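You operate a simulated robot arm through the tools that you are given. There is no shell and no other tool.

You run a simulated robot arm. Do the job below in one go: nothing can be reset, and whatever is moved stays where it is left.

JOB
Mute the alarm, run the fans HIGH until the water is under MAX, press RESET, then fan dial to MID.

Only the result counts: the job must be done as asked and must still hold three seconds after the hand-in. Knocking over, shifting, dropping, spilling or breaking anything else fails it.

ROBOT AND FRAMES
A 7-joint arm with a two-finger parallel gripper, fixed in place. Base frame: the origin is at the foot of the arm, x ahead of it, y to its left, z up. Readings come in m, degrees, newtons and seconds.
With the tool pointing down near the work surface it reaches from about 0.28 to 0.7 m from the base axis. Its first joint turns from -166.0 to 166.0 degrees. Payload 1.57 kg.
The tool frame sits at the grasp point between the pads (the TCP): z along the fingers, y along the line on which they close. The tips reach 0.03 m beyond it. Largest opening 0.08 m; finger width 0.017, thickness 0.012; the body of the gripper, 0.04 by 0.082 m, starts 0.08 m behind the TCP.
Orientation is that of the tool frame in the base frame, as a unit quaternion [x, y, z, w]. With the fingers straight down and closing along the base's y, the tool's x points along the base's -x, its y along +y and its z along -z.

CONTROLS
- The arm moves only by the tool play_rows. Its argument "commands" is a list that holds one entry, the list of rows, each a list of 7 numbers: the gripper command, from -1 (shut) to 1 (fully open), values between in proportion, then the shift along the tool's x, y, z in m, then the turn, a rotation vector about the tool's x, y, z in degrees. In form: [[[fingers, tx, ty, tz, ax, ay, az], ...]]. A call has 1 to 20 rows; each row shifts and turns the commanded pose from where the row before left it, along the tool's axes as they then stand. A row lasts 0.2 s, in which the tool goes at most 0.05 m and 8.6 degrees; a call with a longer step from one row to the next is refused whole, and so is a gripper value outside its range. Where a pose cannot be reached the arm comes as near as it can. A force on the tool above 40 N (or 10 N above the force at the start of the call, whichever is more), or a blocked arm, ends the call early, and 0.2 s more pass. The fingers move at their own pace (about 0.072 m/s each) and stop on an object; they squeeze with about 37 N. The grip force told is the motor's: it shows also when the fingers shut on nothing. Time passes only in rows, and 0.2 s behind the last, so rows that do not move let the fingers close. It gives the time, the measured TCP pose, the force on the tool (base axes), the opening and the grip force at its end, in the units of the frame above (readings bear some noise), with the torque about the TCP (base axes, N m) and any sound that the robot's microphone picked up, and new pictures: "show" is both (left out), scene, wrist or none.
- Cameras (640 x 400 px; columns grow to the right, rows downward): "scene" is fixed at [0.05, -0.4988, 1.2622]; the picture's right is [0.70, -0.71, 0.00], its down [-0.20, -0.20, -0.96] and it looks along [0.68, 0.67, -0.28] (base axes); focal length 328 px, centre (320, 200). "wrist" rides on the gripper at [0.072, -0.007, -0.122] in the tool frame; the picture's right is [0.09, 1.00, 0.00], its down [-0.84, 0.08, -0.54] and it looks along [-0.54, 0.05, 0.84] (tool axes); focal length 238 px, centre (320, 200). There is no depth. A picture from a camera that has moved, and an enlarged one, comes with that camera's place and axes in the base frame and with its lens.
- move_column(by): slides the trunk up (or, below 0, down) by that many m; the arm rides with it, the base frame stays. It gives what a move gives, with no picture.
- zoom(camera, box): a new picture of the part [left, top, right, bottom] of that camera's present view, enlarged. It takes no simulated time.
- close_job(): hands the job in; it is judged then, once.

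Places have to be worked out from the pictures, the camera data and where the tool is seen. Open the gripper and draw the arm clear of the work before you hand the job in, unless the task says otherwise.

The tools are called after ">>>" by a JSON object that holds its "name" and its "arguments". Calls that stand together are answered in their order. play_rows: Moves the arm, as the interface text tells. Its arguments: {"type":"object","properties":{"commands":{"type":"array","items":{"type":"array","items":{"type":"array","items":{"type":"number"}}}},"show":{"type":"string","enum":["both","scene","wrist","none"]}},"required":["commands"]} The other tools are called the same way: move_column (by) slides the trunk up or down; zoom (camera, box) takes an enlarged picture of a part of a camera's view; close_job () hands the job in.

At the start:

```text
clock: 0.0
tcp_pos: [0.3969, 0.1309, 1.1811]
tool_rot: [0.001, 1.0, 0.0, 0.001]
ft_force: [-0.2, -0.4, 0.4]
moment: [0.0, 0.02, -0.02]
grip_width: 0.0801
grip_force: 0.0
trunk travel left (down, up): [-0.275, 0.205]
```

scene: 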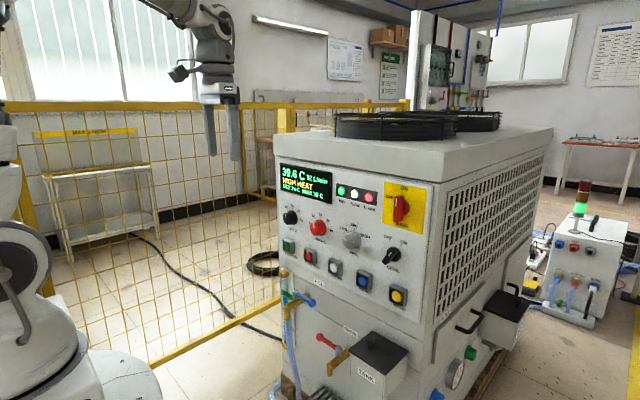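
wrist: 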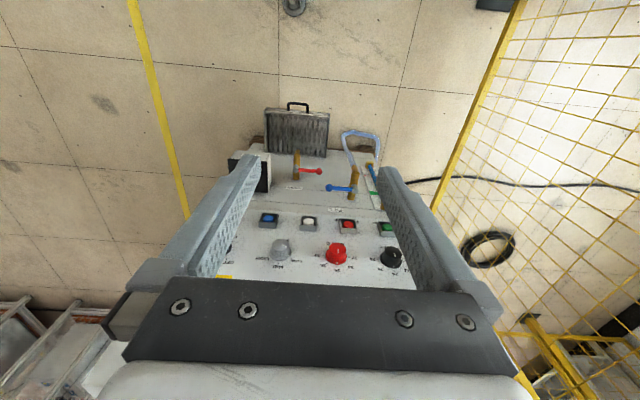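

I see a chiller with a display, knobs and buttons on its front panel. First I zoom in to read the labels.

>>> {"name": "zoom", "arguments": {"camera": "scene", "box": [270, 150, 350, 210]}}

>>> {"name": "zoom", "arguments": {"camera": "scene", "box": [330, 170, 440, 240]}}

>>> {"name": "zoom", "arguments": {"camera": "scene", "box": [270, 200, 430, 310]}}

>>> {"name": "zoom", "arguments": {"camera": "wrist", "box": [220, 140, 430, 300]}}

```text
6.67 times, centred on (310, 180) of scene
camera zoom: at [0.05, -0.4988, 1.2622], right [0.7, -0.71, 0.0], down [-0.2, -0.2, -0.96], along [0.68, 0.67, -0.28], focal length 2186 px, centre (387, 333)
```

zoom: 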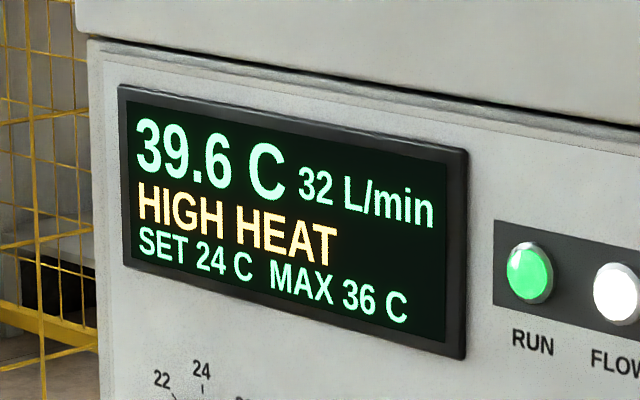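

```text
5.71 times, centred on (385, 205) of scene
camera zoom: at [0.05, -0.4988, 1.2622], right [0.7, -0.71, 0.0], down [-0.2, -0.2, -0.96], along [0.68, 0.67, -0.28], focal length 1874 px, centre (-51, 171)
```

zoom: 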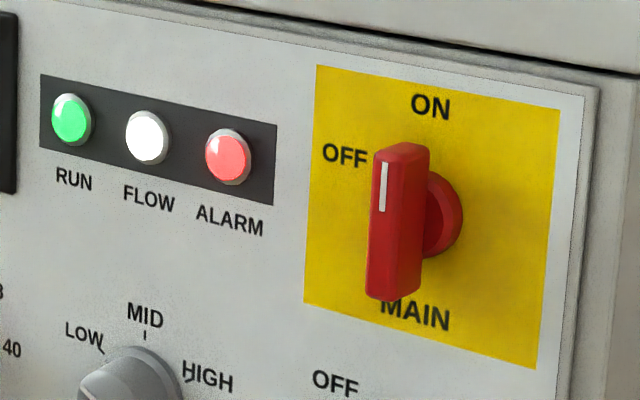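

```text
3.64 times, centred on (350, 255) of scene
camera zoom: at [0.05, -0.4988, 1.2622], right [0.7, -0.71, 0.0], down [-0.2, -0.2, -0.96], along [0.68, 0.67, -0.28], focal length 1192 px, centre (211, 0)
```

zoom: 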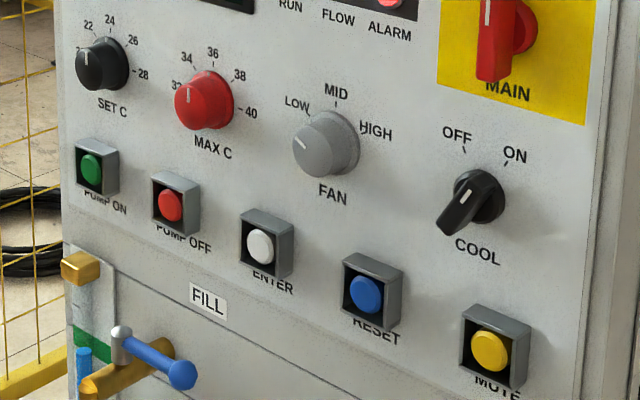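

```text
2.50 times, centred on (325, 220) of wrist
camera zoom: at [0.3255, 0.1241, 1.3024], right [-0.09, 1.0, 0.0], down [0.84, 0.08, 0.54], along [0.54, 0.05, -0.84], focal length 596 px, centre (308, 150)
```

zoom: 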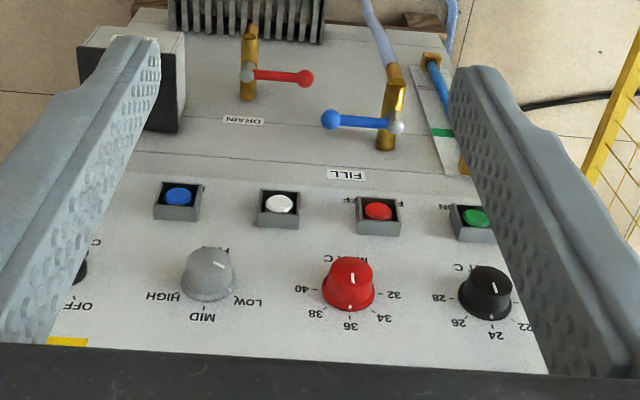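

The panel is vertical and faces the robot. Triangulating puts the button faces near x=0.75, z=0.76 (RESET y≈0.015, MUTE y≈-0.10) and the fan knob near (0.745, 0.065, 0.87). I move forward and a little down, shut the fingers and turn the tool to point ahead.

>>> {"name": "play_rows", "arguments": {"commands": [[[-1, -0.05, 0, 0, 0, 0, 0], [-1, -0.05, 0, 0, 0, 0, 0], [-1, -0.05, 0, 0, 0, 0, 0], [-1, 0, 0, 0.05, 0, 0, 0], [-1, 0, 0, 0.05, 0, 0, 0], [-1, 0, 0, 0, 0, -8.2, 0], [-1, 0, 0, 0, 0, -8.2, 0], [-1, 0, 0, 0, 0, -8.2, 0], [-1, 0, 0, 0, 0, -8.2, 0], [-1, 0, 0, 0, 0, -8.2, 0]]]}}

```text
clock: 2.2
tcp_pos: [0.5471, 0.1297, 1.0821]
tool_rot: [-0.001, 0.936, 0.001, 0.351]
ft_force: [-0.5, 0.5, 0.7]
moment: [0.03, 0.0, 0.01]
grip_width: 0.0
grip_force: 21.1
trunk travel left (down, up): [-0.275, 0.205]
camera wrist: at [0.413, 0.1243, 1.125], right [-0.07, 1.0, -0.06], down [0.27, 0.08, 0.96], along [0.96, 0.05, -0.28], focal length 238 px, centre (320, 200)
```

scene: 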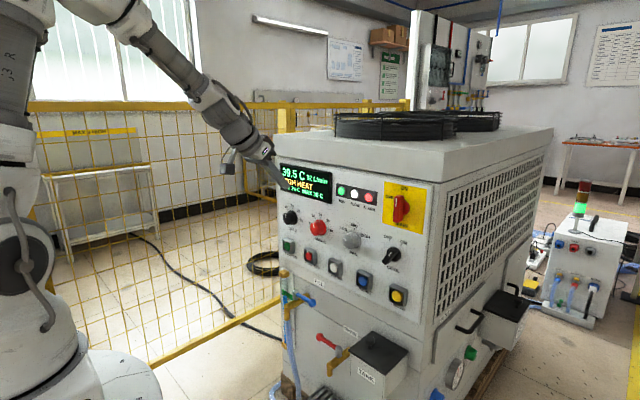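
wrist: 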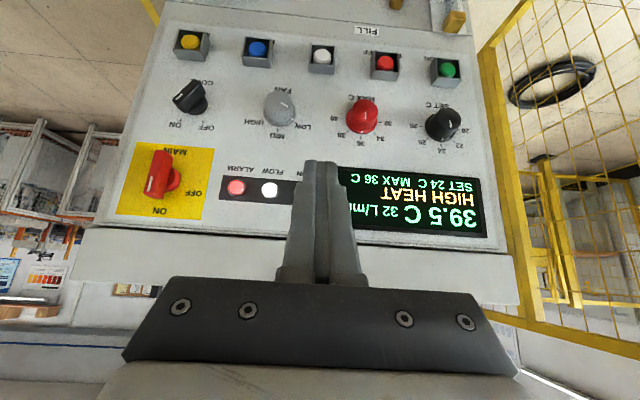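

The wrist camera now faces the panel squarely (upside down). I zoom in on the buttons and the fan dial for detail.

>>> {"name": "zoom", "arguments": {"camera": "wrist", "box": [160, 20, 320, 120]}}

>>> {"name": "zoom", "arguments": {"camera": "wrist", "box": [250, 80, 310, 140]}}

>>> {"name": "zoom", "arguments": {"camera": "wrist", "box": [120, 130, 310, 230]}}

```text
4.00 times, centred on (240, 70) of wrist
camera zoom: at [0.413, 0.1243, 1.125], right [-0.07, 1.0, -0.06], down [0.27, 0.08, 0.96], along [0.96, 0.05, -0.28], focal length 953 px, centre (640, 720)
```

zoom: 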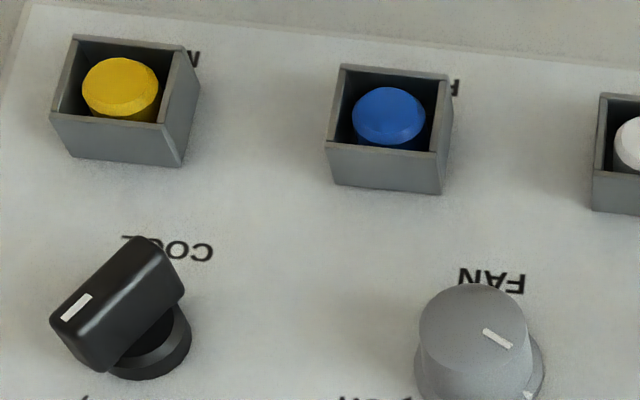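

```text
6.67 times, centred on (280, 110) of wrist
camera zoom: at [0.413, 0.1243, 1.125], right [-0.07, 1.0, -0.06], down [0.27, 0.08, 0.96], along [0.96, 0.05, -0.28], focal length 1589 px, centre (587, 800)
```

zoom: 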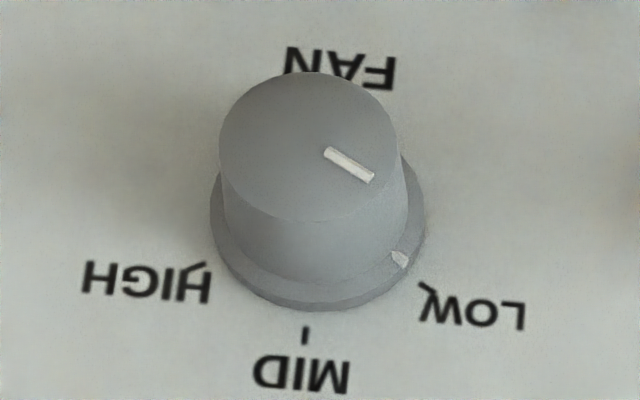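

```text
3.37 times, centred on (215, 180) of wrist
camera zoom: at [0.413, 0.1243, 1.125], right [-0.07, 1.0, -0.06], down [0.27, 0.08, 0.96], along [0.96, 0.05, -0.28], focal length 803 px, centre (674, 267)
```

zoom: 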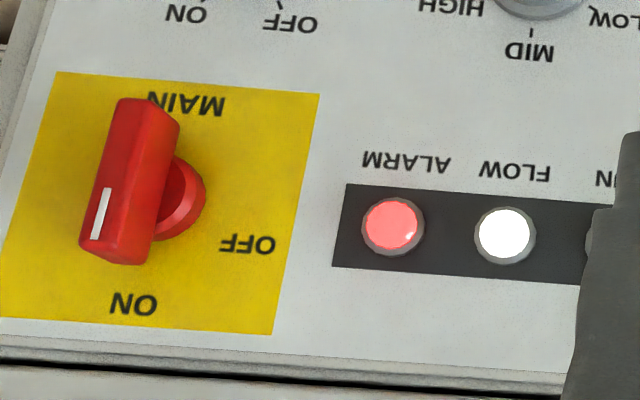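

The fan dial points at LOW, COOL is ON and MAIN is ON. Before lowering I check the box and valves under the buttons for clearance.

>>> {"name": "zoom", "arguments": {"camera": "scene", "box": [270, 280, 430, 400]}}

>>> {"name": "zoom", "arguments": {"camera": "scene", "box": [150, 60, 310, 180]}}

```text
3.33 times, centred on (350, 340) of scene
camera zoom: at [0.05, -0.4988, 1.2622], right [0.7, -0.71, 0.0], down [-0.2, -0.2, -0.96], along [0.68, 0.67, -0.28], focal length 1093 px, centre (220, -267)
```

zoom: 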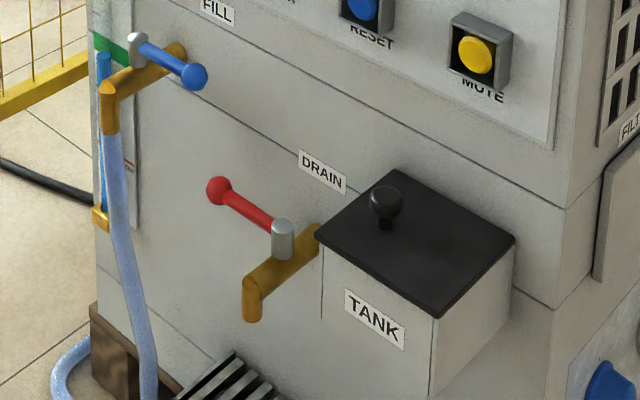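

```text
3.33 times, centred on (230, 120) of scene
camera zoom: at [0.05, -0.4988, 1.2622], right [0.7, -0.71, 0.0], down [-0.2, -0.2, -0.96], along [0.68, 0.67, -0.28], focal length 1093 px, centre (620, 467)
```

zoom: 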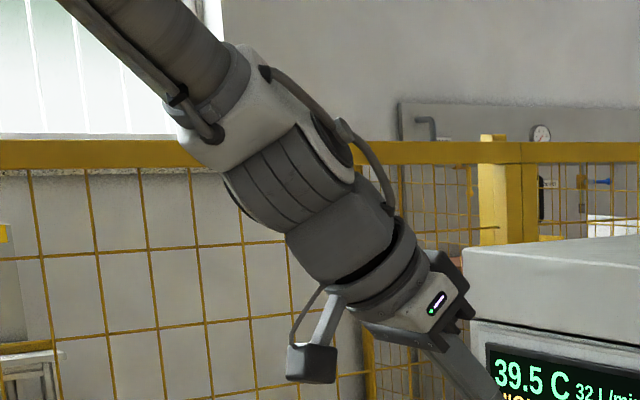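

The tank lid knob tops out near z≈0.64, so pressing at z=0.76 clears it. I finish turning the tool to point ahead and move in front of MUTE, staying well back.

>>> {"name": "play_rows", "arguments": {"commands": [[[-1, 0, 0, 0, 0, -8.16, 0], [-1, 0, 0, 0, 0, -8.16, 0], [-1, 0, 0, 0, 0, -8.16, 0], [-1, 0, 0, 0, 0, -8.16, 0], [-1, 0, 0, 0, 0, -8.16, 0], [-1, 0, 0, 0, 0, -8.16, 0], [-1, 0.04, -0.0288, 0, 0, 0, 0], [-1, 0.04, -0.0288, 0, 0, 0, 0], [-1, 0.04, -0.0288, 0, 0, 0, 0], [-1, 0.04, -0.0288, 0, 0, 0, 0], [-1, 0.04, -0.0288, 0, 0, 0, 0], [-1, 0.04, -0.0288, 0, 0, 0, 0], [-1, 0.04, -0.0288, 0, 0, 0, 0], [-1, 0.04, -0.0288, 0, 0, 0, 0], [-1, 0, 0, 0, 0, 0, 0]]]}}

```text
clock: 5.4
tcp_pos: [0.5464, -0.101, 0.761]
tool_rot: [-0.001, 0.707, 0.001, 0.707]
ft_force: [0.6, 0.4, -0.7]
moment: [0.05, 0.01, 0.01]
grip_width: 0.0
grip_force: 21.1
trunk travel left (down, up): [-0.275, 0.205]
camera wrist: at [0.4243, -0.1067, 0.6885], right [0.0, 1.0, -0.09], down [-0.54, 0.08, 0.84], along [0.84, 0.05, 0.54], focal length 238 px, centre (320, 200)
```

scene: 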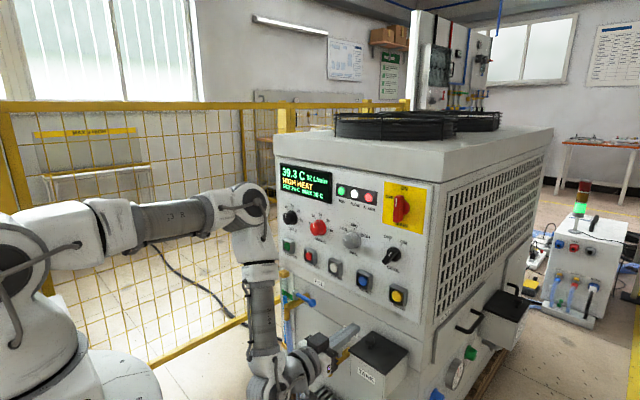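
wrist: 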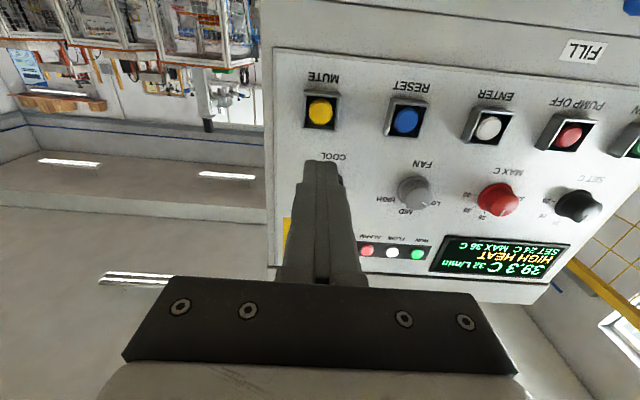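

MUTE is at about (0.75, -0.100, 0.760), right in line with the shut fingers. I approach to about 2 cm short of the button.

>>> {"name": "play_rows", "arguments": {"commands": [[[-1, 0, 0, 0.05, 0, 0, 0], [-1, 0, 0, 0.05, 0, 0, 0], [-1, 0, 0, 0.04, 0, 0, 0], [-1, 0, 0, 0.01, 0, 0, 0]]]}}

>>> {"name": "zoom", "arguments": {"camera": "wrist", "box": [260, 100, 400, 190]}}

```text
clock: 6.4
tcp_pos: [0.6974, -0.098, 0.7619]
tool_rot: [0.0, 0.707, 0.0, 0.707]
ft_force: [-0.4, 0.4, -0.1]
moment: [0.0, 0.0, 0.01]
grip_width: 0.0
grip_force: 21.3
trunk travel left (down, up): [-0.275, 0.205]
camera wrist: at [0.5755, -0.1038, 0.6891], right [0.0, 1.0, -0.09], down [-0.54, 0.08, 0.84], along [0.84, 0.05, 0.54], focal length 238 px, centre (320, 200)
```

scene: 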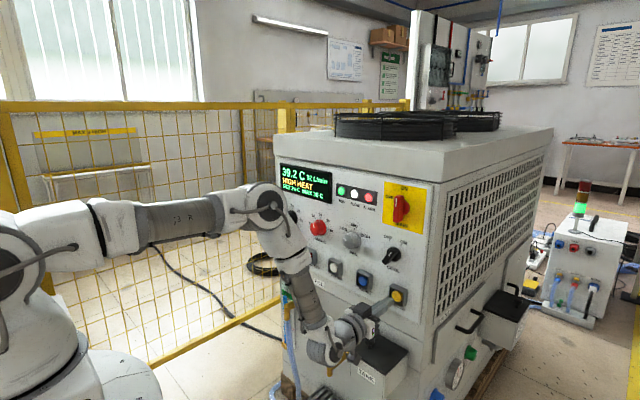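
wrist: 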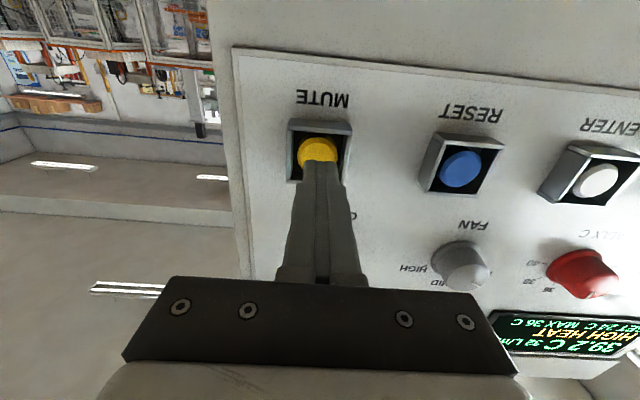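

```text
4.44 times, centred on (330, 145) of wrist
camera zoom: at [0.5755, -0.1038, 0.6891], right [0.0, 1.0, -0.09], down [-0.54, 0.08, 0.84], along [0.84, 0.05, 0.54], focal length 1059 px, centre (276, 444)
```

zoom: 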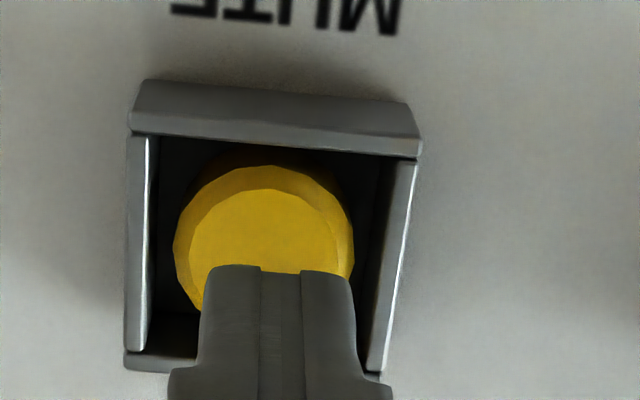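

The fingertips sit squarely in front of the button, about 2 cm short of it. I lower 3 mm and advance in small steps.

>>> {"name": "play_rows", "arguments": {"commands": [[[-1, 0.003, -0.001, 0.005, 0, 0, 0], [-1, 0, 0, 0.005, 0, 0, 0], [-1, 0, 0, 0.005, 0, 0, 0], [-1, 0, 0, 0.004, 0, 0, 0]]]}}

>>> {"name": "zoom", "arguments": {"camera": "wrist", "box": [260, 100, 400, 190]}}

```text
clock: 7.4
tcp_pos: [0.716, -0.1014, 0.7569]
tool_rot: [0.0, 0.707, 0.0, 0.707]
ft_force: [-1.4, -0.5, 0.8]
moment: [-0.02, -0.06, -0.03]
grip_width: 0.0
grip_force: 21.3
trunk travel left (down, up): [-0.275, 0.205]
camera wrist: at [0.5948, -0.1071, 0.6851], right [0.0, 1.0, -0.09], down [-0.54, 0.08, 0.84], along [0.84, 0.05, 0.54], focal length 238 px, centre (320, 200)
```

scene: 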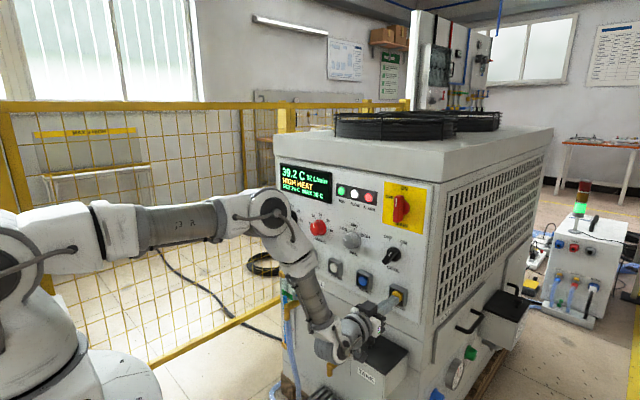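
wrist: 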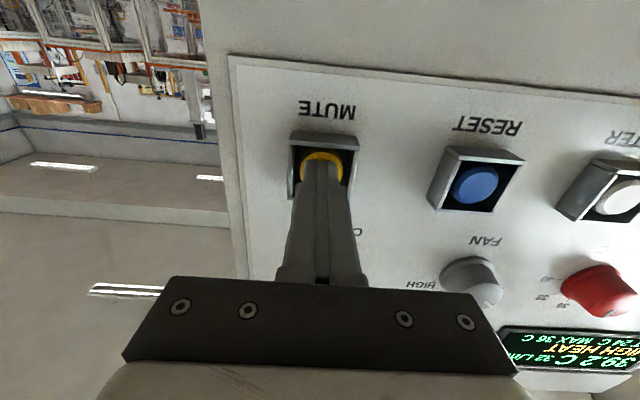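

```text
4.44 times, centred on (330, 145) of wrist
camera zoom: at [0.5948, -0.1071, 0.6851], right [0.0, 1.0, -0.09], down [-0.54, 0.08, 0.84], along [0.84, 0.05, 0.54], focal length 1059 px, centre (276, 444)
```

zoom: 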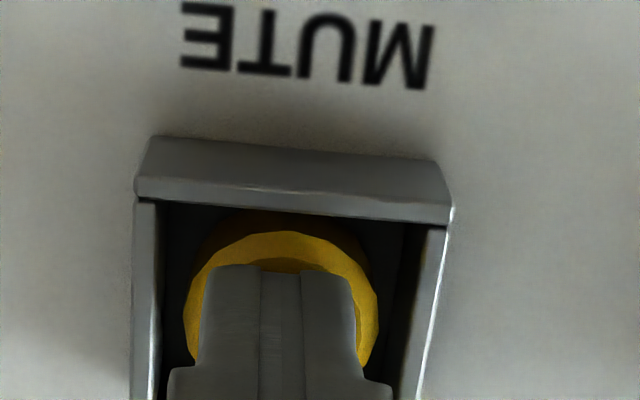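

The tip is just touching the MUTE face (force about -1.4 N). I press in a few millimetres, hold briefly, then pull back.

>>> {"name": "play_rows", "arguments": {"commands": [[[-1, 0, 0, 0.002, 0, 0, 0], [-1, 0, 0, 0.002, 0, 0, 0], [-1, 0, 0, 0.001, 0, 0, 0]]], "show": "wrist"}}

>>> {"name": "zoom", "arguments": {"camera": "scene", "box": [270, 150, 390, 225]}}

```text
clock: 8.2
tcp_pos: [0.7212, -0.1006, 0.759]
tool_rot: [0.0, 0.707, 0.0, 0.707]
ft_force: [-7.5, -0.9, -0.4]
moment: [0.04, -0.05, 0.01]
grip_width: 0.0001
grip_force: 21.5
trunk travel left (down, up): [-0.275, 0.205]
heard: click
camera wrist: at [0.5988, -0.1071, 0.6853], right [0.0, 1.0, -0.09], down [-0.54, 0.08, 0.84], along [0.84, 0.05, 0.54], focal length 238 px, centre (320, 200)
```

wrist: 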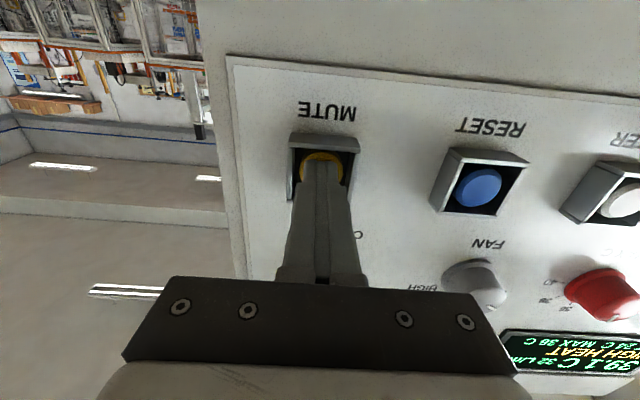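

```text
5.33 times, centred on (330, 188) of scene
camera zoom: at [0.05, -0.4988, 1.2622], right [0.7, -0.71, 0.0], down [-0.2, -0.2, -0.96], along [0.68, 0.67, -0.28], focal length 1749 px, centre (267, 267)
```

zoom: 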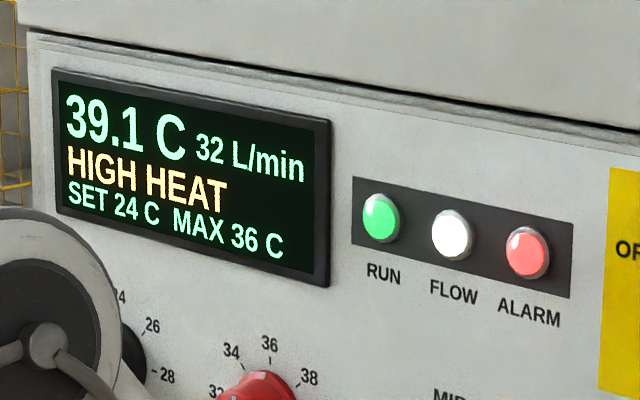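

A click was heard with 7.5 N at the tip, so MUTE is pressed. I back off and move in front of the fan dial, opening the fingers to about 60 mm.

>>> {"name": "play_rows", "arguments": {"commands": [[[-1, 0, 0, -0.03, 0, 0, 0], [-1, 0, 0, -0.05, 0, 0, 0], [-1, 0, 0, -0.04, 0, 0, 0], [0.5, -0.028, 0.041, 0, 0, 0, 0], [0.5, -0.028, 0.041, 0, 0, 0, 0], [0.5, -0.028, 0.041, 0, 0, 0, 0], [0.5, -0.028, 0.041, 0, 0, 0, 0], [0.5, 0, 0, 0, 0, 0, 0]]]}}

>>> {"name": "zoom", "arguments": {"camera": "scene", "box": [270, 150, 390, 225]}}

>>> {"name": "zoom", "arguments": {"camera": "wrist", "box": [250, 90, 410, 190]}}

```text
clock: 10.0
tcp_pos: [0.6026, 0.0645, 0.8722]
tool_rot: [-0.001, 0.708, 0.0, 0.707]
ft_force: [-0.4, -0.4, -0.6]
moment: [0.0, 0.0, 0.01]
grip_width: 0.0601
grip_force: 0.0
trunk travel left (down, up): [-0.275, 0.205]
camera wrist: at [0.4807, 0.0574, 0.7994], right [0.0, 1.0, -0.09], down [-0.54, 0.08, 0.84], along [0.84, 0.05, 0.54], focal length 238 px, centre (320, 200)
```

scene: 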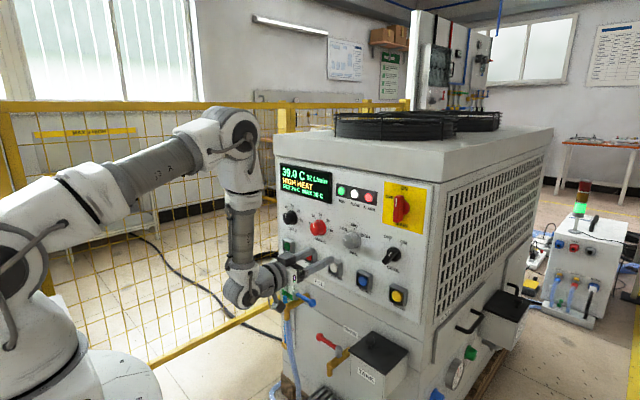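
wrist: 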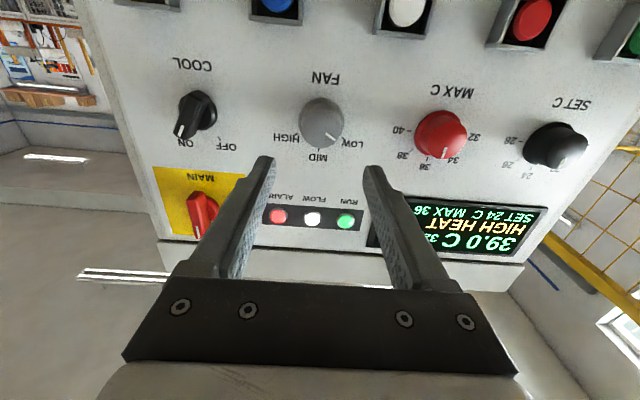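

```text
5.33 times, centred on (330, 188) of scene
camera zoom: at [0.05, -0.4988, 1.2622], right [0.7, -0.71, 0.0], down [-0.2, -0.2, -0.96], along [0.68, 0.67, -0.28], focal length 1749 px, centre (267, 267)
```

zoom: 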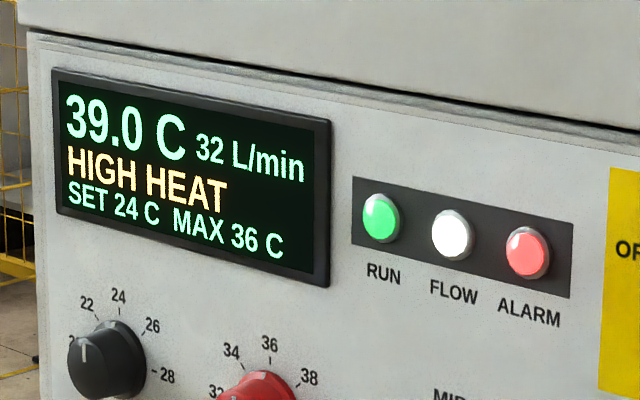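

```text
4.00 times, centred on (330, 140) of wrist
camera zoom: at [0.4807, 0.0574, 0.7994], right [0.0, 1.0, -0.09], down [-0.54, 0.08, 0.84], along [0.84, 0.05, 0.54], focal length 953 px, centre (280, 440)
```

zoom: 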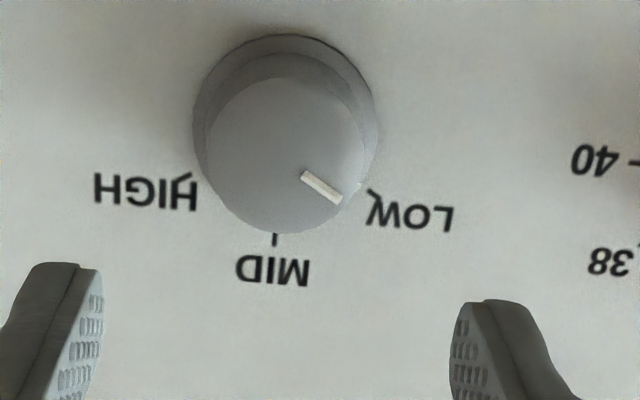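

The fan dial's face centre is at about (0.7385, 0.065, 0.873). It is about 42 mm wide, its pointer sits 60° left of vertical at LOW, and HIGH is 60° right. I pre-turn the tool -60° about its axis so that I can turn the dial +120° in one grip.

>>> {"name": "play_rows", "arguments": {"commands": [[[0.5, 0, 0, 0, 0, 0, -8.57], [0.5, 0, 0, 0, 0, 0, -8.57], [0.5, 0, 0, 0, 0, 0, -8.57], [0.5, 0, 0, 0, 0, 0, -8.57], [0.5, 0, 0, 0, 0, 0, -8.57], [0.5, 0, 0, 0, 0, 0, -8.57], [0.5, 0, 0, 0, 0, 0, -8.57], [0.5, 0, 0, 0.05, 0, 0, 0], [0.5, 0, 0, 0.03, 0, 0, 0], [0.5, 0, 0, 0, 0, 0, 0]]]}}

>>> {"name": "zoom", "arguments": {"camera": "wrist", "box": [220, 80, 420, 205]}}

>>> {"name": "zoom", "arguments": {"camera": "scene", "box": [270, 150, 430, 250]}}

```text
clock: 12.2
tcp_pos: [0.6805, 0.0634, 0.8708]
tool_rot: [-0.353, 0.613, -0.353, 0.612]
ft_force: [0.6, -0.2, 0.4]
moment: [-0.05, -0.01, -0.01]
grip_width: 0.06
grip_force: 0.0
trunk travel left (down, up): [-0.275, 0.205]
camera wrist: at [0.5584, -0.0023, 0.841], right [0.0, 0.42, -0.91], down [-0.54, 0.76, 0.35], along [0.84, 0.49, 0.23], focal length 238 px, centre (320, 200)
```

scene: 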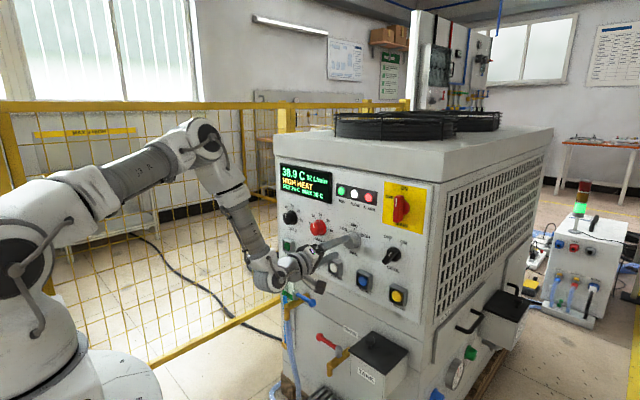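
wrist: 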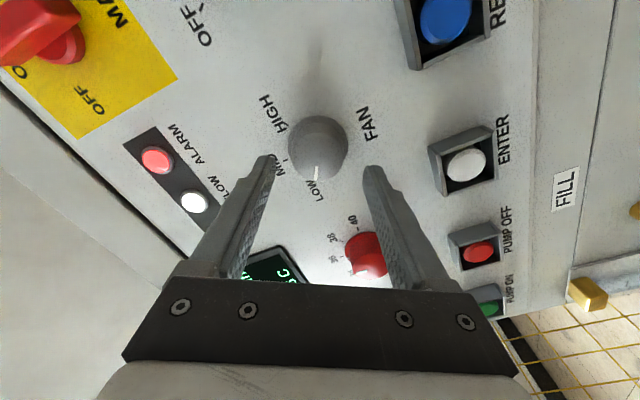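

```text
3.20 times, centred on (320, 142) of wrist
camera zoom: at [0.5584, -0.0023, 0.841], right [0.0, 0.42, -0.91], down [-0.54, 0.76, 0.35], along [0.84, 0.49, 0.23], focal length 763 px, centre (320, 384)
```

zoom: 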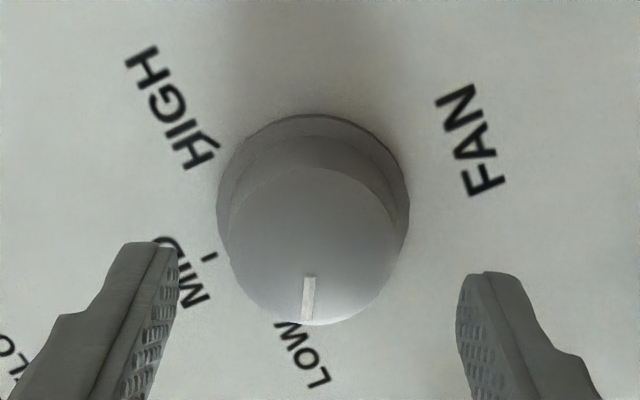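

```text
4.00 times, centred on (350, 200) of scene
camera zoom: at [0.05, -0.4988, 1.2622], right [0.7, -0.71, 0.0], down [-0.2, -0.2, -0.96], along [0.68, 0.67, -0.28], focal length 1312 px, centre (200, 200)
```

zoom: 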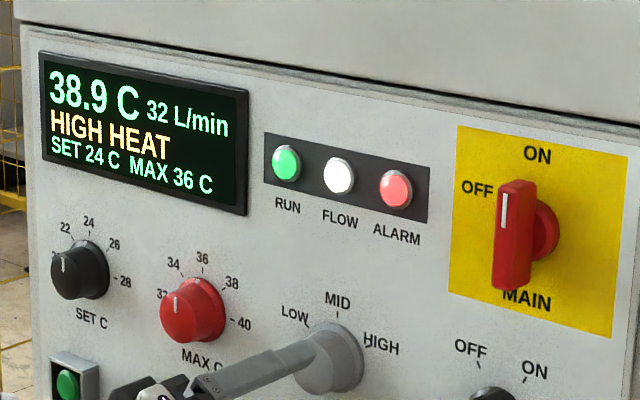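

The tool reached the pre-turn and the dial lies between the fingers. I nudge to centre, advance so the tips overlap the knob by about 17 mm, and close on it.

>>> {"name": "play_rows", "arguments": {"commands": [[[0.5, -0.0023, -0.0016, 0.03, 0, 0, 0], [0.5, 0, 0, 0.01, 0, 0, 0], [0.5, 0, 0, 0.005, 0, 0, 0], [0.5, 0, 0, 0, 0, 0, 0]]]}}

>>> {"name": "zoom", "arguments": {"camera": "wrist", "box": [220, 80, 420, 205]}}

```text
clock: 13.2
tcp_pos: [0.7266, 0.0617, 0.874]
tool_rot: [-0.354, 0.612, -0.354, 0.612]
ft_force: [-0.3, 0.0, 0.2]
moment: [-0.01, -0.02, 0.0]
grip_width: 0.0601
grip_force: 0.0
trunk travel left (down, up): [-0.275, 0.205]
camera wrist: at [0.6033, -0.002, 0.8428], right [0.0, 0.42, -0.91], down [-0.54, 0.76, 0.35], along [0.84, 0.49, 0.23], focal length 238 px, centre (320, 200)
```

scene: 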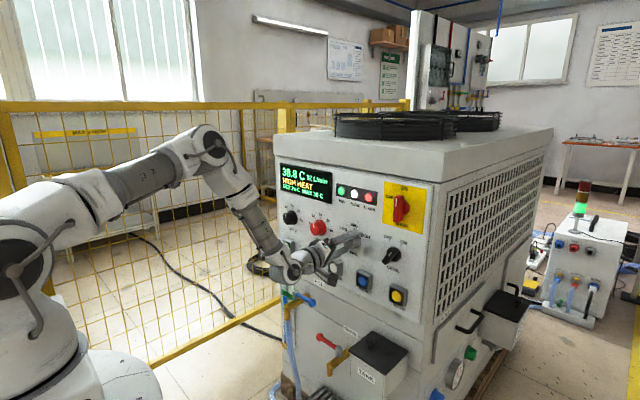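
wrist: 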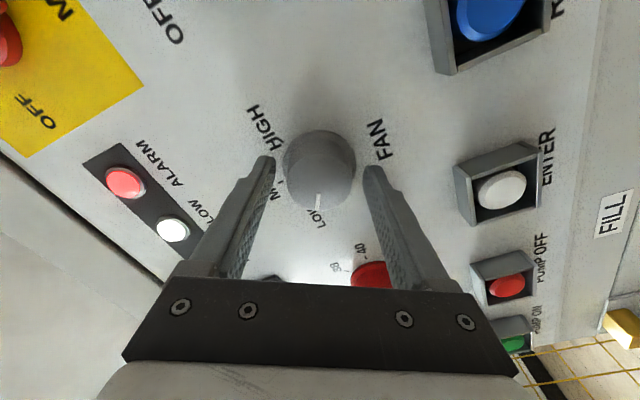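

```text
3.20 times, centred on (320, 142) of wrist
camera zoom: at [0.6033, -0.002, 0.8428], right [0.0, 0.42, -0.91], down [-0.54, 0.76, 0.35], along [0.84, 0.49, 0.23], focal length 763 px, centre (320, 384)
```

zoom: 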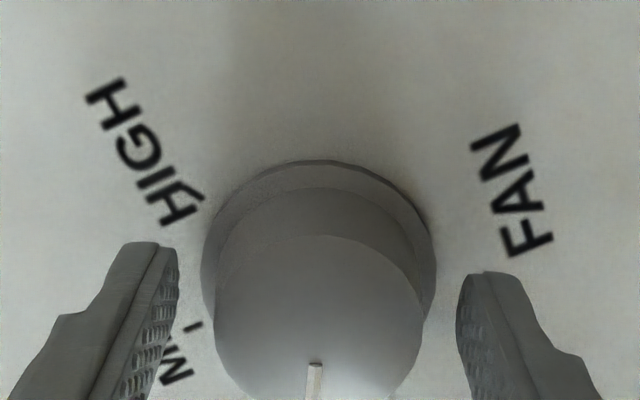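

The knob is well centred between the pads with the tips overlapping it. I close the fingers on it.

>>> {"name": "play_rows", "arguments": {"commands": [[[-1, 0, 0, 0, 0, 0, 0], [-1, 0, 0, 0, 0, 0, 0], [-1, 0, 0, 0, 0, 0, 0]]], "show": "wrist"}}

```text
clock: 14.0
tcp_pos: [0.7268, 0.0624, 0.8742]
tool_rot: [-0.354, 0.612, -0.354, 0.612]
ft_force: [0.6, -1.0, 0.8]
moment: [0.0, -0.12, -0.06]
grip_width: 0.0447
grip_force: 45.1
trunk travel left (down, up): [-0.275, 0.205]
camera wrist: at [0.6033, -0.0019, 0.8429], right [0.0, 0.42, -0.91], down [-0.54, 0.76, 0.35], along [0.84, 0.49, 0.23], focal length 238 px, centre (320, 200)
```

wrist: 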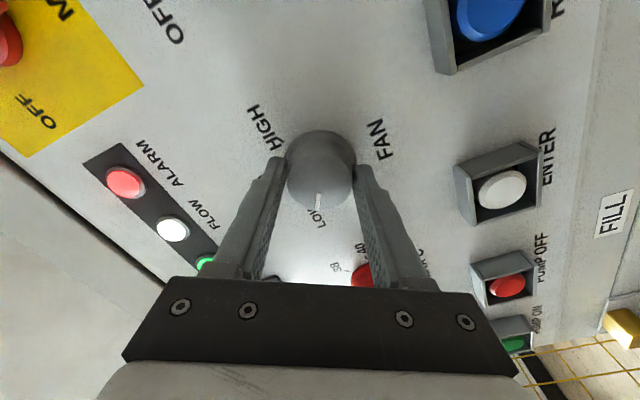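

The knob is gripped (44.7 mm, little side force). I turn it +60° first and check that it follows.

>>> {"name": "play_rows", "arguments": {"commands": [[[-1, 0, 0, 0, 0, 0, 8.57], [-1, 0, 0, 0, 0, 0, 8.57], [-1, 0, 0, 0, 0, 0, 8.57], [-1, 0, 0, 0, 0, 0, 8.57], [-1, 0, 0, 0, 0, 0, 8.57], [-1, 0, 0, 0, 0, 0, 8.57], [-1, 0, 0, 0, 0, 0, 8.57]]]}}

>>> {"name": "zoom", "arguments": {"camera": "wrist", "box": [220, 80, 420, 205]}}

```text
clock: 15.6
tcp_pos: [0.725, 0.0653, 0.8712]
tool_rot: [0.0, 0.707, 0.001, 0.707]
ft_force: [-14.5, 4.6, -0.8]
moment: [0.01, -0.65, 0.05]
grip_width: 0.0444
grip_force: 45.0
trunk travel left (down, up): [-0.275, 0.205]
camera wrist: at [0.6033, 0.0589, 0.8], right [0.0, 1.0, -0.09], down [-0.54, 0.07, 0.84], along [0.84, 0.05, 0.54], focal length 238 px, centre (320, 200)
```

scene: 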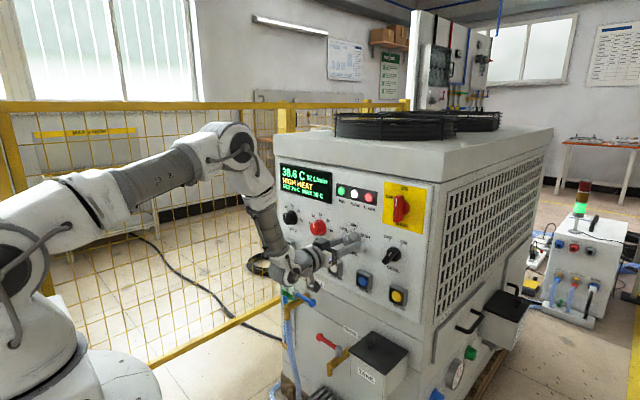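
wrist: 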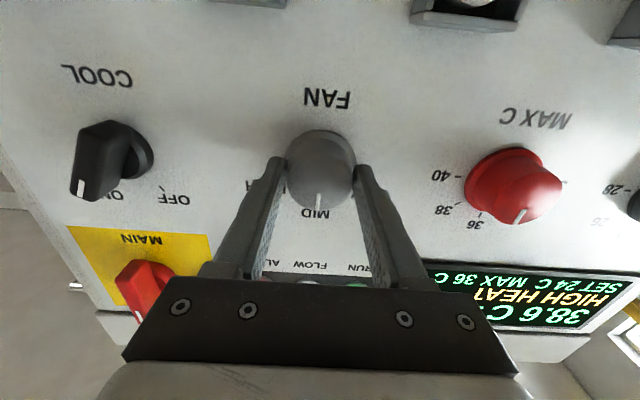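

```text
3.20 times, centred on (320, 142) of wrist
camera zoom: at [0.6033, 0.0589, 0.8], right [0.0, 1.0, -0.09], down [-0.54, 0.07, 0.84], along [0.84, 0.05, 0.54], focal length 763 px, centre (320, 384)
```

zoom: 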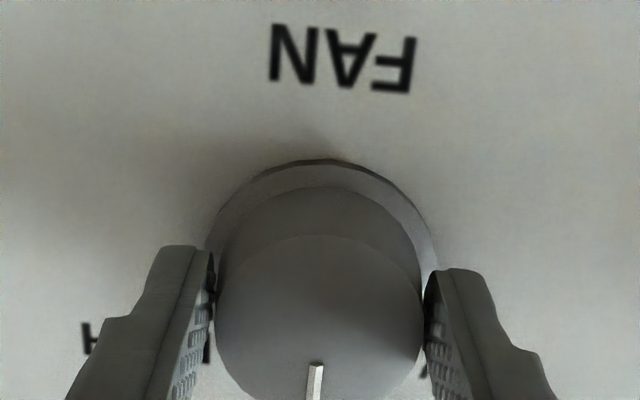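

The knob turns with the fingers and its pointer is now at MID. I carry on another 60° toward HIGH, easing back 1 mm to relieve the push force.

>>> {"name": "play_rows", "arguments": {"commands": [[[-1, 0, 0, -0.001, 0, 0, 8.57], [-1, 0, 0, 0, 0, 0, 8.57], [-1, 0, 0, 0, 0, 0, 8.57], [-1, 0, 0, 0, 0, 0, 8.57], [-1, 0, 0, 0, 0, 0, 8.57], [-1, 0, 0, 0, 0, 0, 8.57], [-1, 0, 0, 0, 0, 0, 8.57]]]}}

>>> {"name": "zoom", "arguments": {"camera": "wrist", "box": [220, 80, 420, 205]}}

>>> {"name": "zoom", "arguments": {"camera": "scene", "box": [270, 150, 430, 250]}}

```text
clock: 17.2
tcp_pos: [0.725, 0.0665, 0.8741]
tool_rot: [0.352, 0.613, 0.355, 0.612]
ft_force: [6.4, 20.5, 7.3]
moment: [-0.34, 0.4, 0.59]
grip_width: 0.0446
grip_force: 45.4
trunk travel left (down, up): [-0.275, 0.205]
camera wrist: at [0.6031, 0.1261, 0.8311], right [0.0, 0.58, 0.82], down [-0.54, -0.69, 0.48], along [0.84, -0.44, 0.31], focal length 238 px, centre (320, 200)
```

scene: 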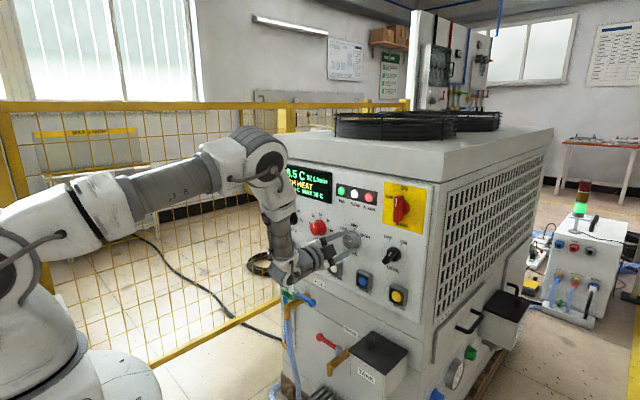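
wrist: 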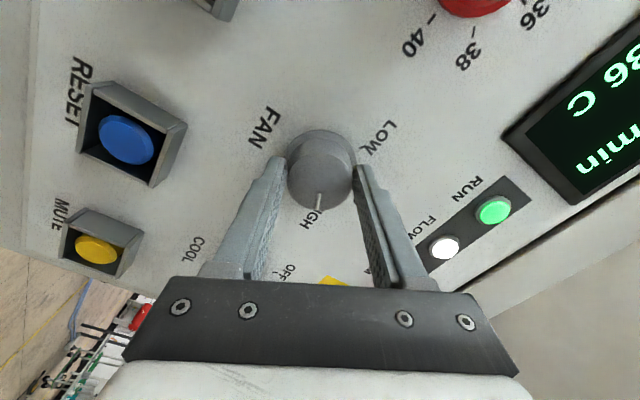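

```text
3.20 times, centred on (320, 142) of wrist
camera zoom: at [0.6031, 0.1261, 0.8311], right [0.0, 0.58, 0.82], down [-0.54, -0.69, 0.48], along [0.84, -0.44, 0.31], focal length 763 px, centre (320, 384)
```

zoom: 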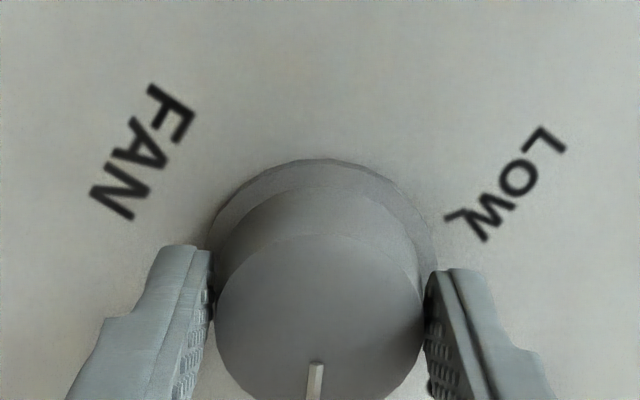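

```text
4.00 times, centred on (350, 200) of scene
camera zoom: at [0.05, -0.4988, 1.2622], right [0.7, -0.71, 0.0], down [-0.2, -0.2, -0.96], along [0.68, 0.67, -0.28], focal length 1312 px, centre (200, 200)
```

zoom: 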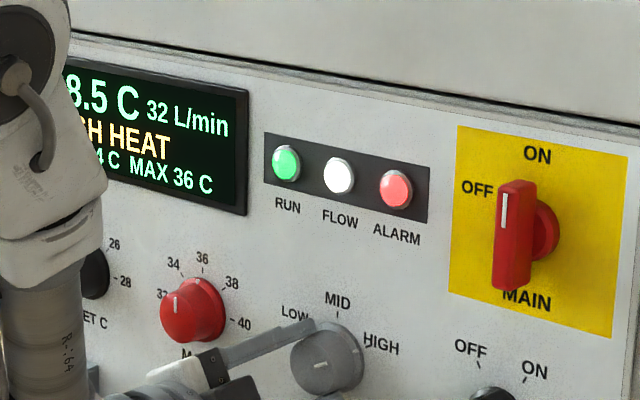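

The pointer is about 60° right, at HIGH. I open the fingers and draw straight back to check the dial and the display.

>>> {"name": "play_rows", "arguments": {"commands": [[[0.5, 0, 0, 0, 0, 0, 0], [0.5, 0, 0, 0, 0, 0, 0], [0.5, 0, 0, -0.03, 0, 0, 0], [0.5, 0, 0, -0.04, 0, 0, 0], [0.5, 0, 0, 0, 0, 0, 0]]]}}

>>> {"name": "zoom", "arguments": {"camera": "wrist", "box": [220, 80, 420, 205]}}

>>> {"name": "zoom", "arguments": {"camera": "scene", "box": [270, 150, 430, 250]}}

```text
clock: 18.4
tcp_pos: [0.6553, 0.065, 0.8714]
tool_rot: [0.353, 0.612, 0.354, 0.613]
ft_force: [-0.5, 1.1, -0.6]
moment: [-0.02, -0.03, 0.01]
grip_width: 0.0599
grip_force: 0.0
trunk travel left (down, up): [-0.275, 0.205]
camera wrist: at [0.5335, 0.1245, 0.8288], right [0.0, 0.58, 0.82], down [-0.54, -0.69, 0.49], along [0.84, -0.44, 0.31], focal length 238 px, centre (320, 200)
```

scene: 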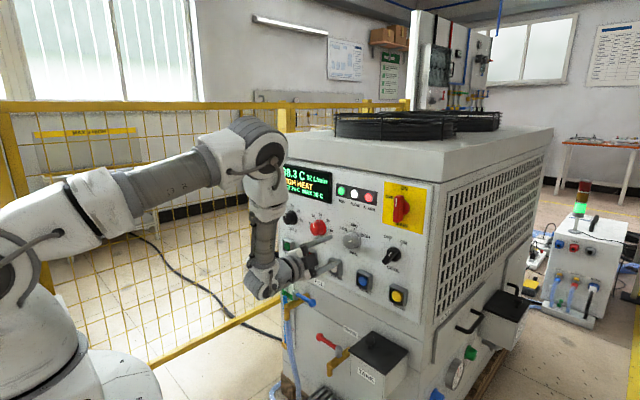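
wrist: 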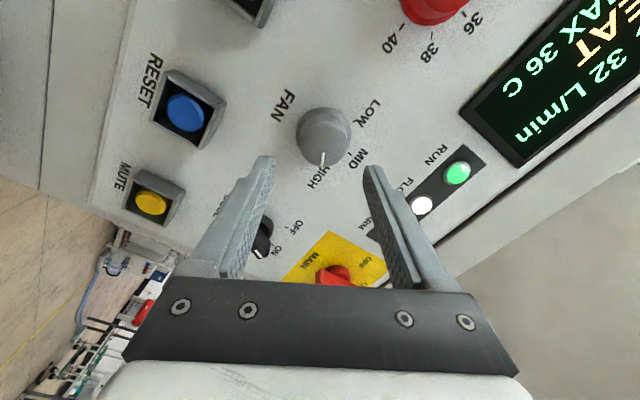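

```text
3.20 times, centred on (320, 142) of wrist
camera zoom: at [0.5335, 0.1245, 0.8288], right [0.0, 0.58, 0.82], down [-0.54, -0.69, 0.49], along [0.84, -0.44, 0.31], focal length 763 px, centre (320, 384)
```

zoom: 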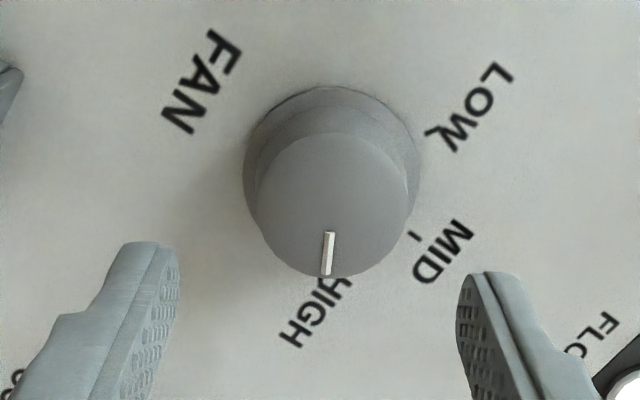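

```text
4.00 times, centred on (350, 200) of scene
camera zoom: at [0.05, -0.4988, 1.2622], right [0.7, -0.71, 0.0], down [-0.2, -0.2, -0.96], along [0.68, 0.67, -0.28], focal length 1312 px, centre (200, 200)
```

zoom: 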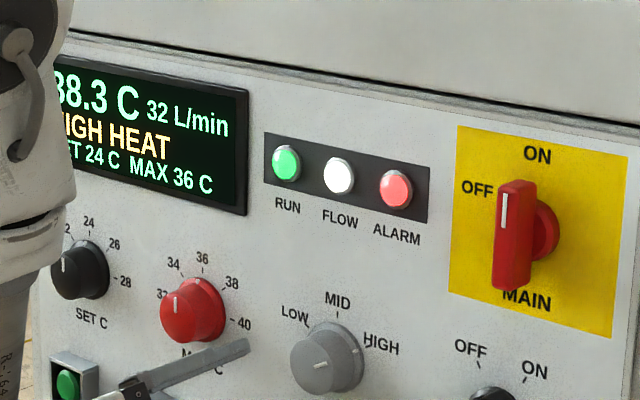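

The pointer now reads HIGH (about +60°) and the water is at 38.3 °C. I turn the tool back level, shut the fingers and wait in front of RESET, not pressing yet.

>>> {"name": "play_rows", "arguments": {"commands": [[[-1, 0, 0, 0, 0, 0, -8.57], [-1, 0, 0, 0, 0, 0, -8.57], [-1, 0, 0, 0, 0, 0, -8.57], [-1, 0, 0, 0, 0, 0, -8.57], [-1, 0, 0, 0, 0, 0, -8.57], [-1, 0, 0, 0, 0, 0, -8.57], [-1, 0, 0, 0, 0, 0, -8.57], [-1, 0.0375, -0.0165, -0.01, 0, 0, 0], [-1, 0.0375, -0.0165, -0.01, 0, 0, 0], [-1, 0.0375, -0.0165, -0.01, 0, 0, 0], [-1, 0, 0, 0, 0, 0, 0], [-1, 0, 0, 0, 0, 0, 0]]]}}

>>> {"name": "zoom", "arguments": {"camera": "scene", "box": [270, 150, 430, 250]}}

```text
clock: 21.0
tcp_pos: [0.6253, 0.0142, 0.7598]
tool_rot: [0.001, 0.707, 0.0, 0.708]
ft_force: [1.1, -0.2, -1.0]
moment: [-0.01, 0.01, 0.0]
grip_width: 0.0001
grip_force: 21.8
trunk travel left (down, up): [-0.275, 0.205]
camera wrist: at [0.5036, 0.0087, 0.6871], right [0.0, 1.0, -0.09], down [-0.54, 0.08, 0.84], along [0.84, 0.05, 0.54], focal length 238 px, centre (320, 200)
```

scene: 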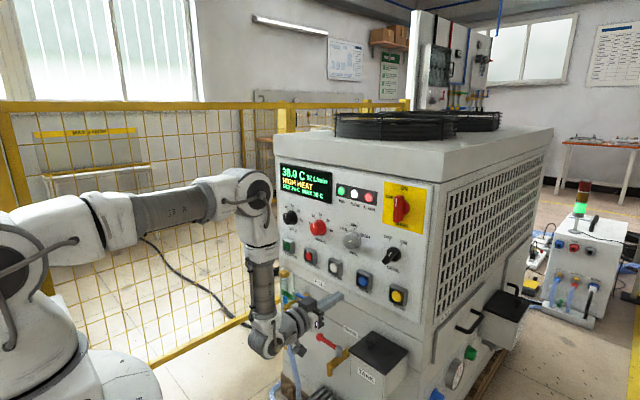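
wrist: 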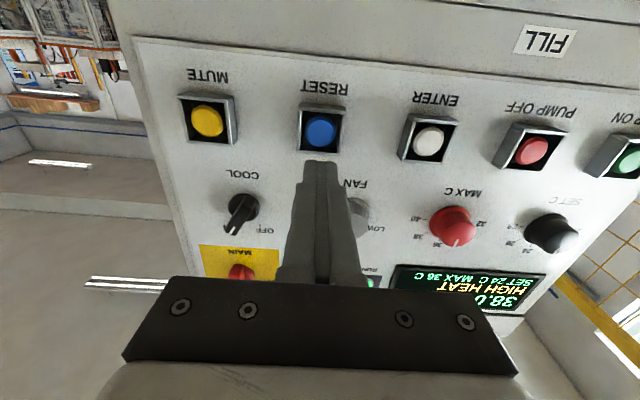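

```text
4.00 times, centred on (350, 200) of scene
camera zoom: at [0.05, -0.4988, 1.2622], right [0.7, -0.71, 0.0], down [-0.2, -0.2, -0.96], along [0.68, 0.67, -0.28], focal length 1312 px, centre (200, 200)
```

zoom: 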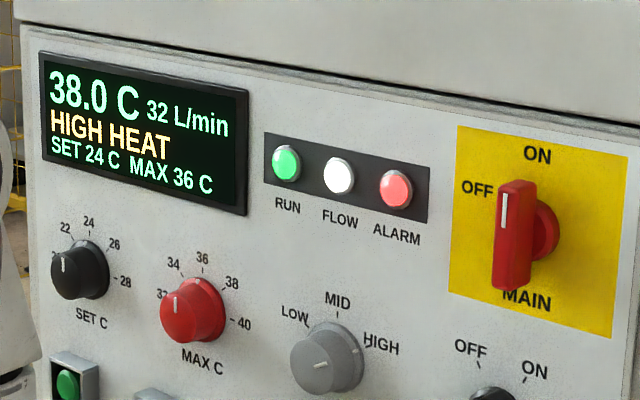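

The display shows 38.0 °C, falling about 0.11 °C/s on HIGH. I hold still and wait.

>>> {"name": "play_rows", "arguments": {"commands": [[[-1, 0, 0, 0, 0, 0, 0], [-1, 0, 0, 0, 0, 0, 0], [-1, 0, 0, 0, 0, 0, 0], [-1, 0, 0, 0, 0, 0, 0], [-1, 0, 0, 0, 0, 0, 0], [-1, 0, 0, 0, 0, 0, 0], [-1, 0, 0, 0, 0, 0, 0], [-1, 0, 0, 0, 0, 0, 0], [-1, 0, 0, 0, 0, 0, 0], [-1, 0, 0, 0, 0, 0, 0], [-1, 0, 0, 0, 0, 0, 0], [-1, 0, 0, 0, 0, 0, 0], [-1, 0, 0, 0, 0, 0, 0], [-1, 0, 0, 0, 0, 0, 0], [-1, 0, 0, 0, 0, 0, 0], [-1, 0, 0, 0, 0, 0, 0], [-1, 0, 0, 0, 0, 0, 0], [-1, 0, 0, 0, 0, 0, 0], [-1, 0, 0, 0, 0, 0, 0], [-1, 0, 0, 0, 0, 0, 0]]], "show": "none"}}

>>> {"name": "play_rows", "arguments": {"commands": [[[-1, 0, 0, 0, 0, 0, 0], [-1, 0, 0, 0, 0, 0, 0], [-1, 0, 0, 0, 0, 0, 0], [-1, 0, 0, 0, 0, 0, 0], [-1, 0, 0, 0, 0, 0, 0], [-1, 0, 0, 0, 0, 0, 0], [-1, 0, 0, 0, 0, 0, 0], [-1, 0, 0, 0, 0, 0, 0], [-1, 0, 0, 0, 0, 0, 0], [-1, 0, 0, 0, 0, 0, 0], [-1, 0, 0, 0, 0, 0, 0], [-1, 0, 0, 0, 0, 0, 0], [-1, 0, 0, 0, 0, 0, 0], [-1, 0, 0, 0, 0, 0, 0], [-1, 0, 0, 0, 0, 0, 0], [-1, 0, 0, 0, 0, 0, 0], [-1, 0, 0, 0, 0, 0, 0], [-1, 0, 0, 0, 0, 0, 0], [-1, 0, 0, 0, 0, 0, 0], [-1, 0, 0, 0, 0, 0, 0]]], "show": "none"}}

>>> {"name": "zoom", "arguments": {"camera": "scene", "box": [270, 150, 430, 250]}}

```text
clock: 25.2
tcp_pos: [0.6253, 0.0138, 0.7602]
tool_rot: [0.0, 0.707, 0.0, 0.707]
ft_force: [0.5, -0.4, 0.2]
moment: [-0.01, 0.01, -0.04]
grip_width: 0.0
grip_force: 21.1
trunk travel left (down, up): [-0.275, 0.205]
```

```text
clock: 29.4
tcp_pos: [0.6246, 0.015, 0.7593]
tool_rot: [0.0, 0.707, 0.0, 0.707]
ft_force: [0.0, -0.3, -0.1]
moment: [0.02, 0.0, 0.01]
grip_width: 0.0
grip_force: 20.8
trunk travel left (down, up): [-0.275, 0.205]
```

```text
4.00 times, centred on (350, 200) of scene
camera zoom: at [0.05, -0.4988, 1.2622], right [0.7, -0.71, 0.0], down [-0.2, -0.2, -0.96], along [0.68, 0.67, -0.28], focal length 1312 px, centre (200, 200)
```

zoom: 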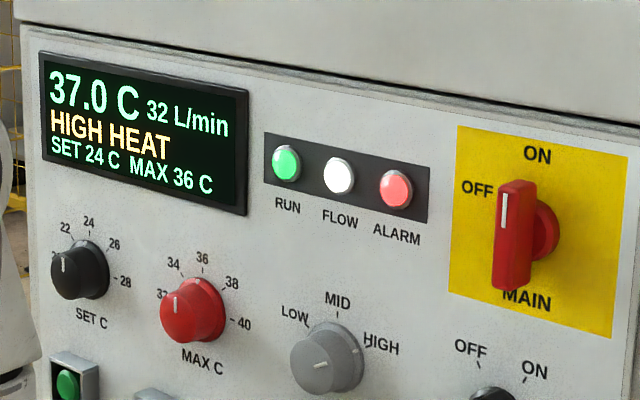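

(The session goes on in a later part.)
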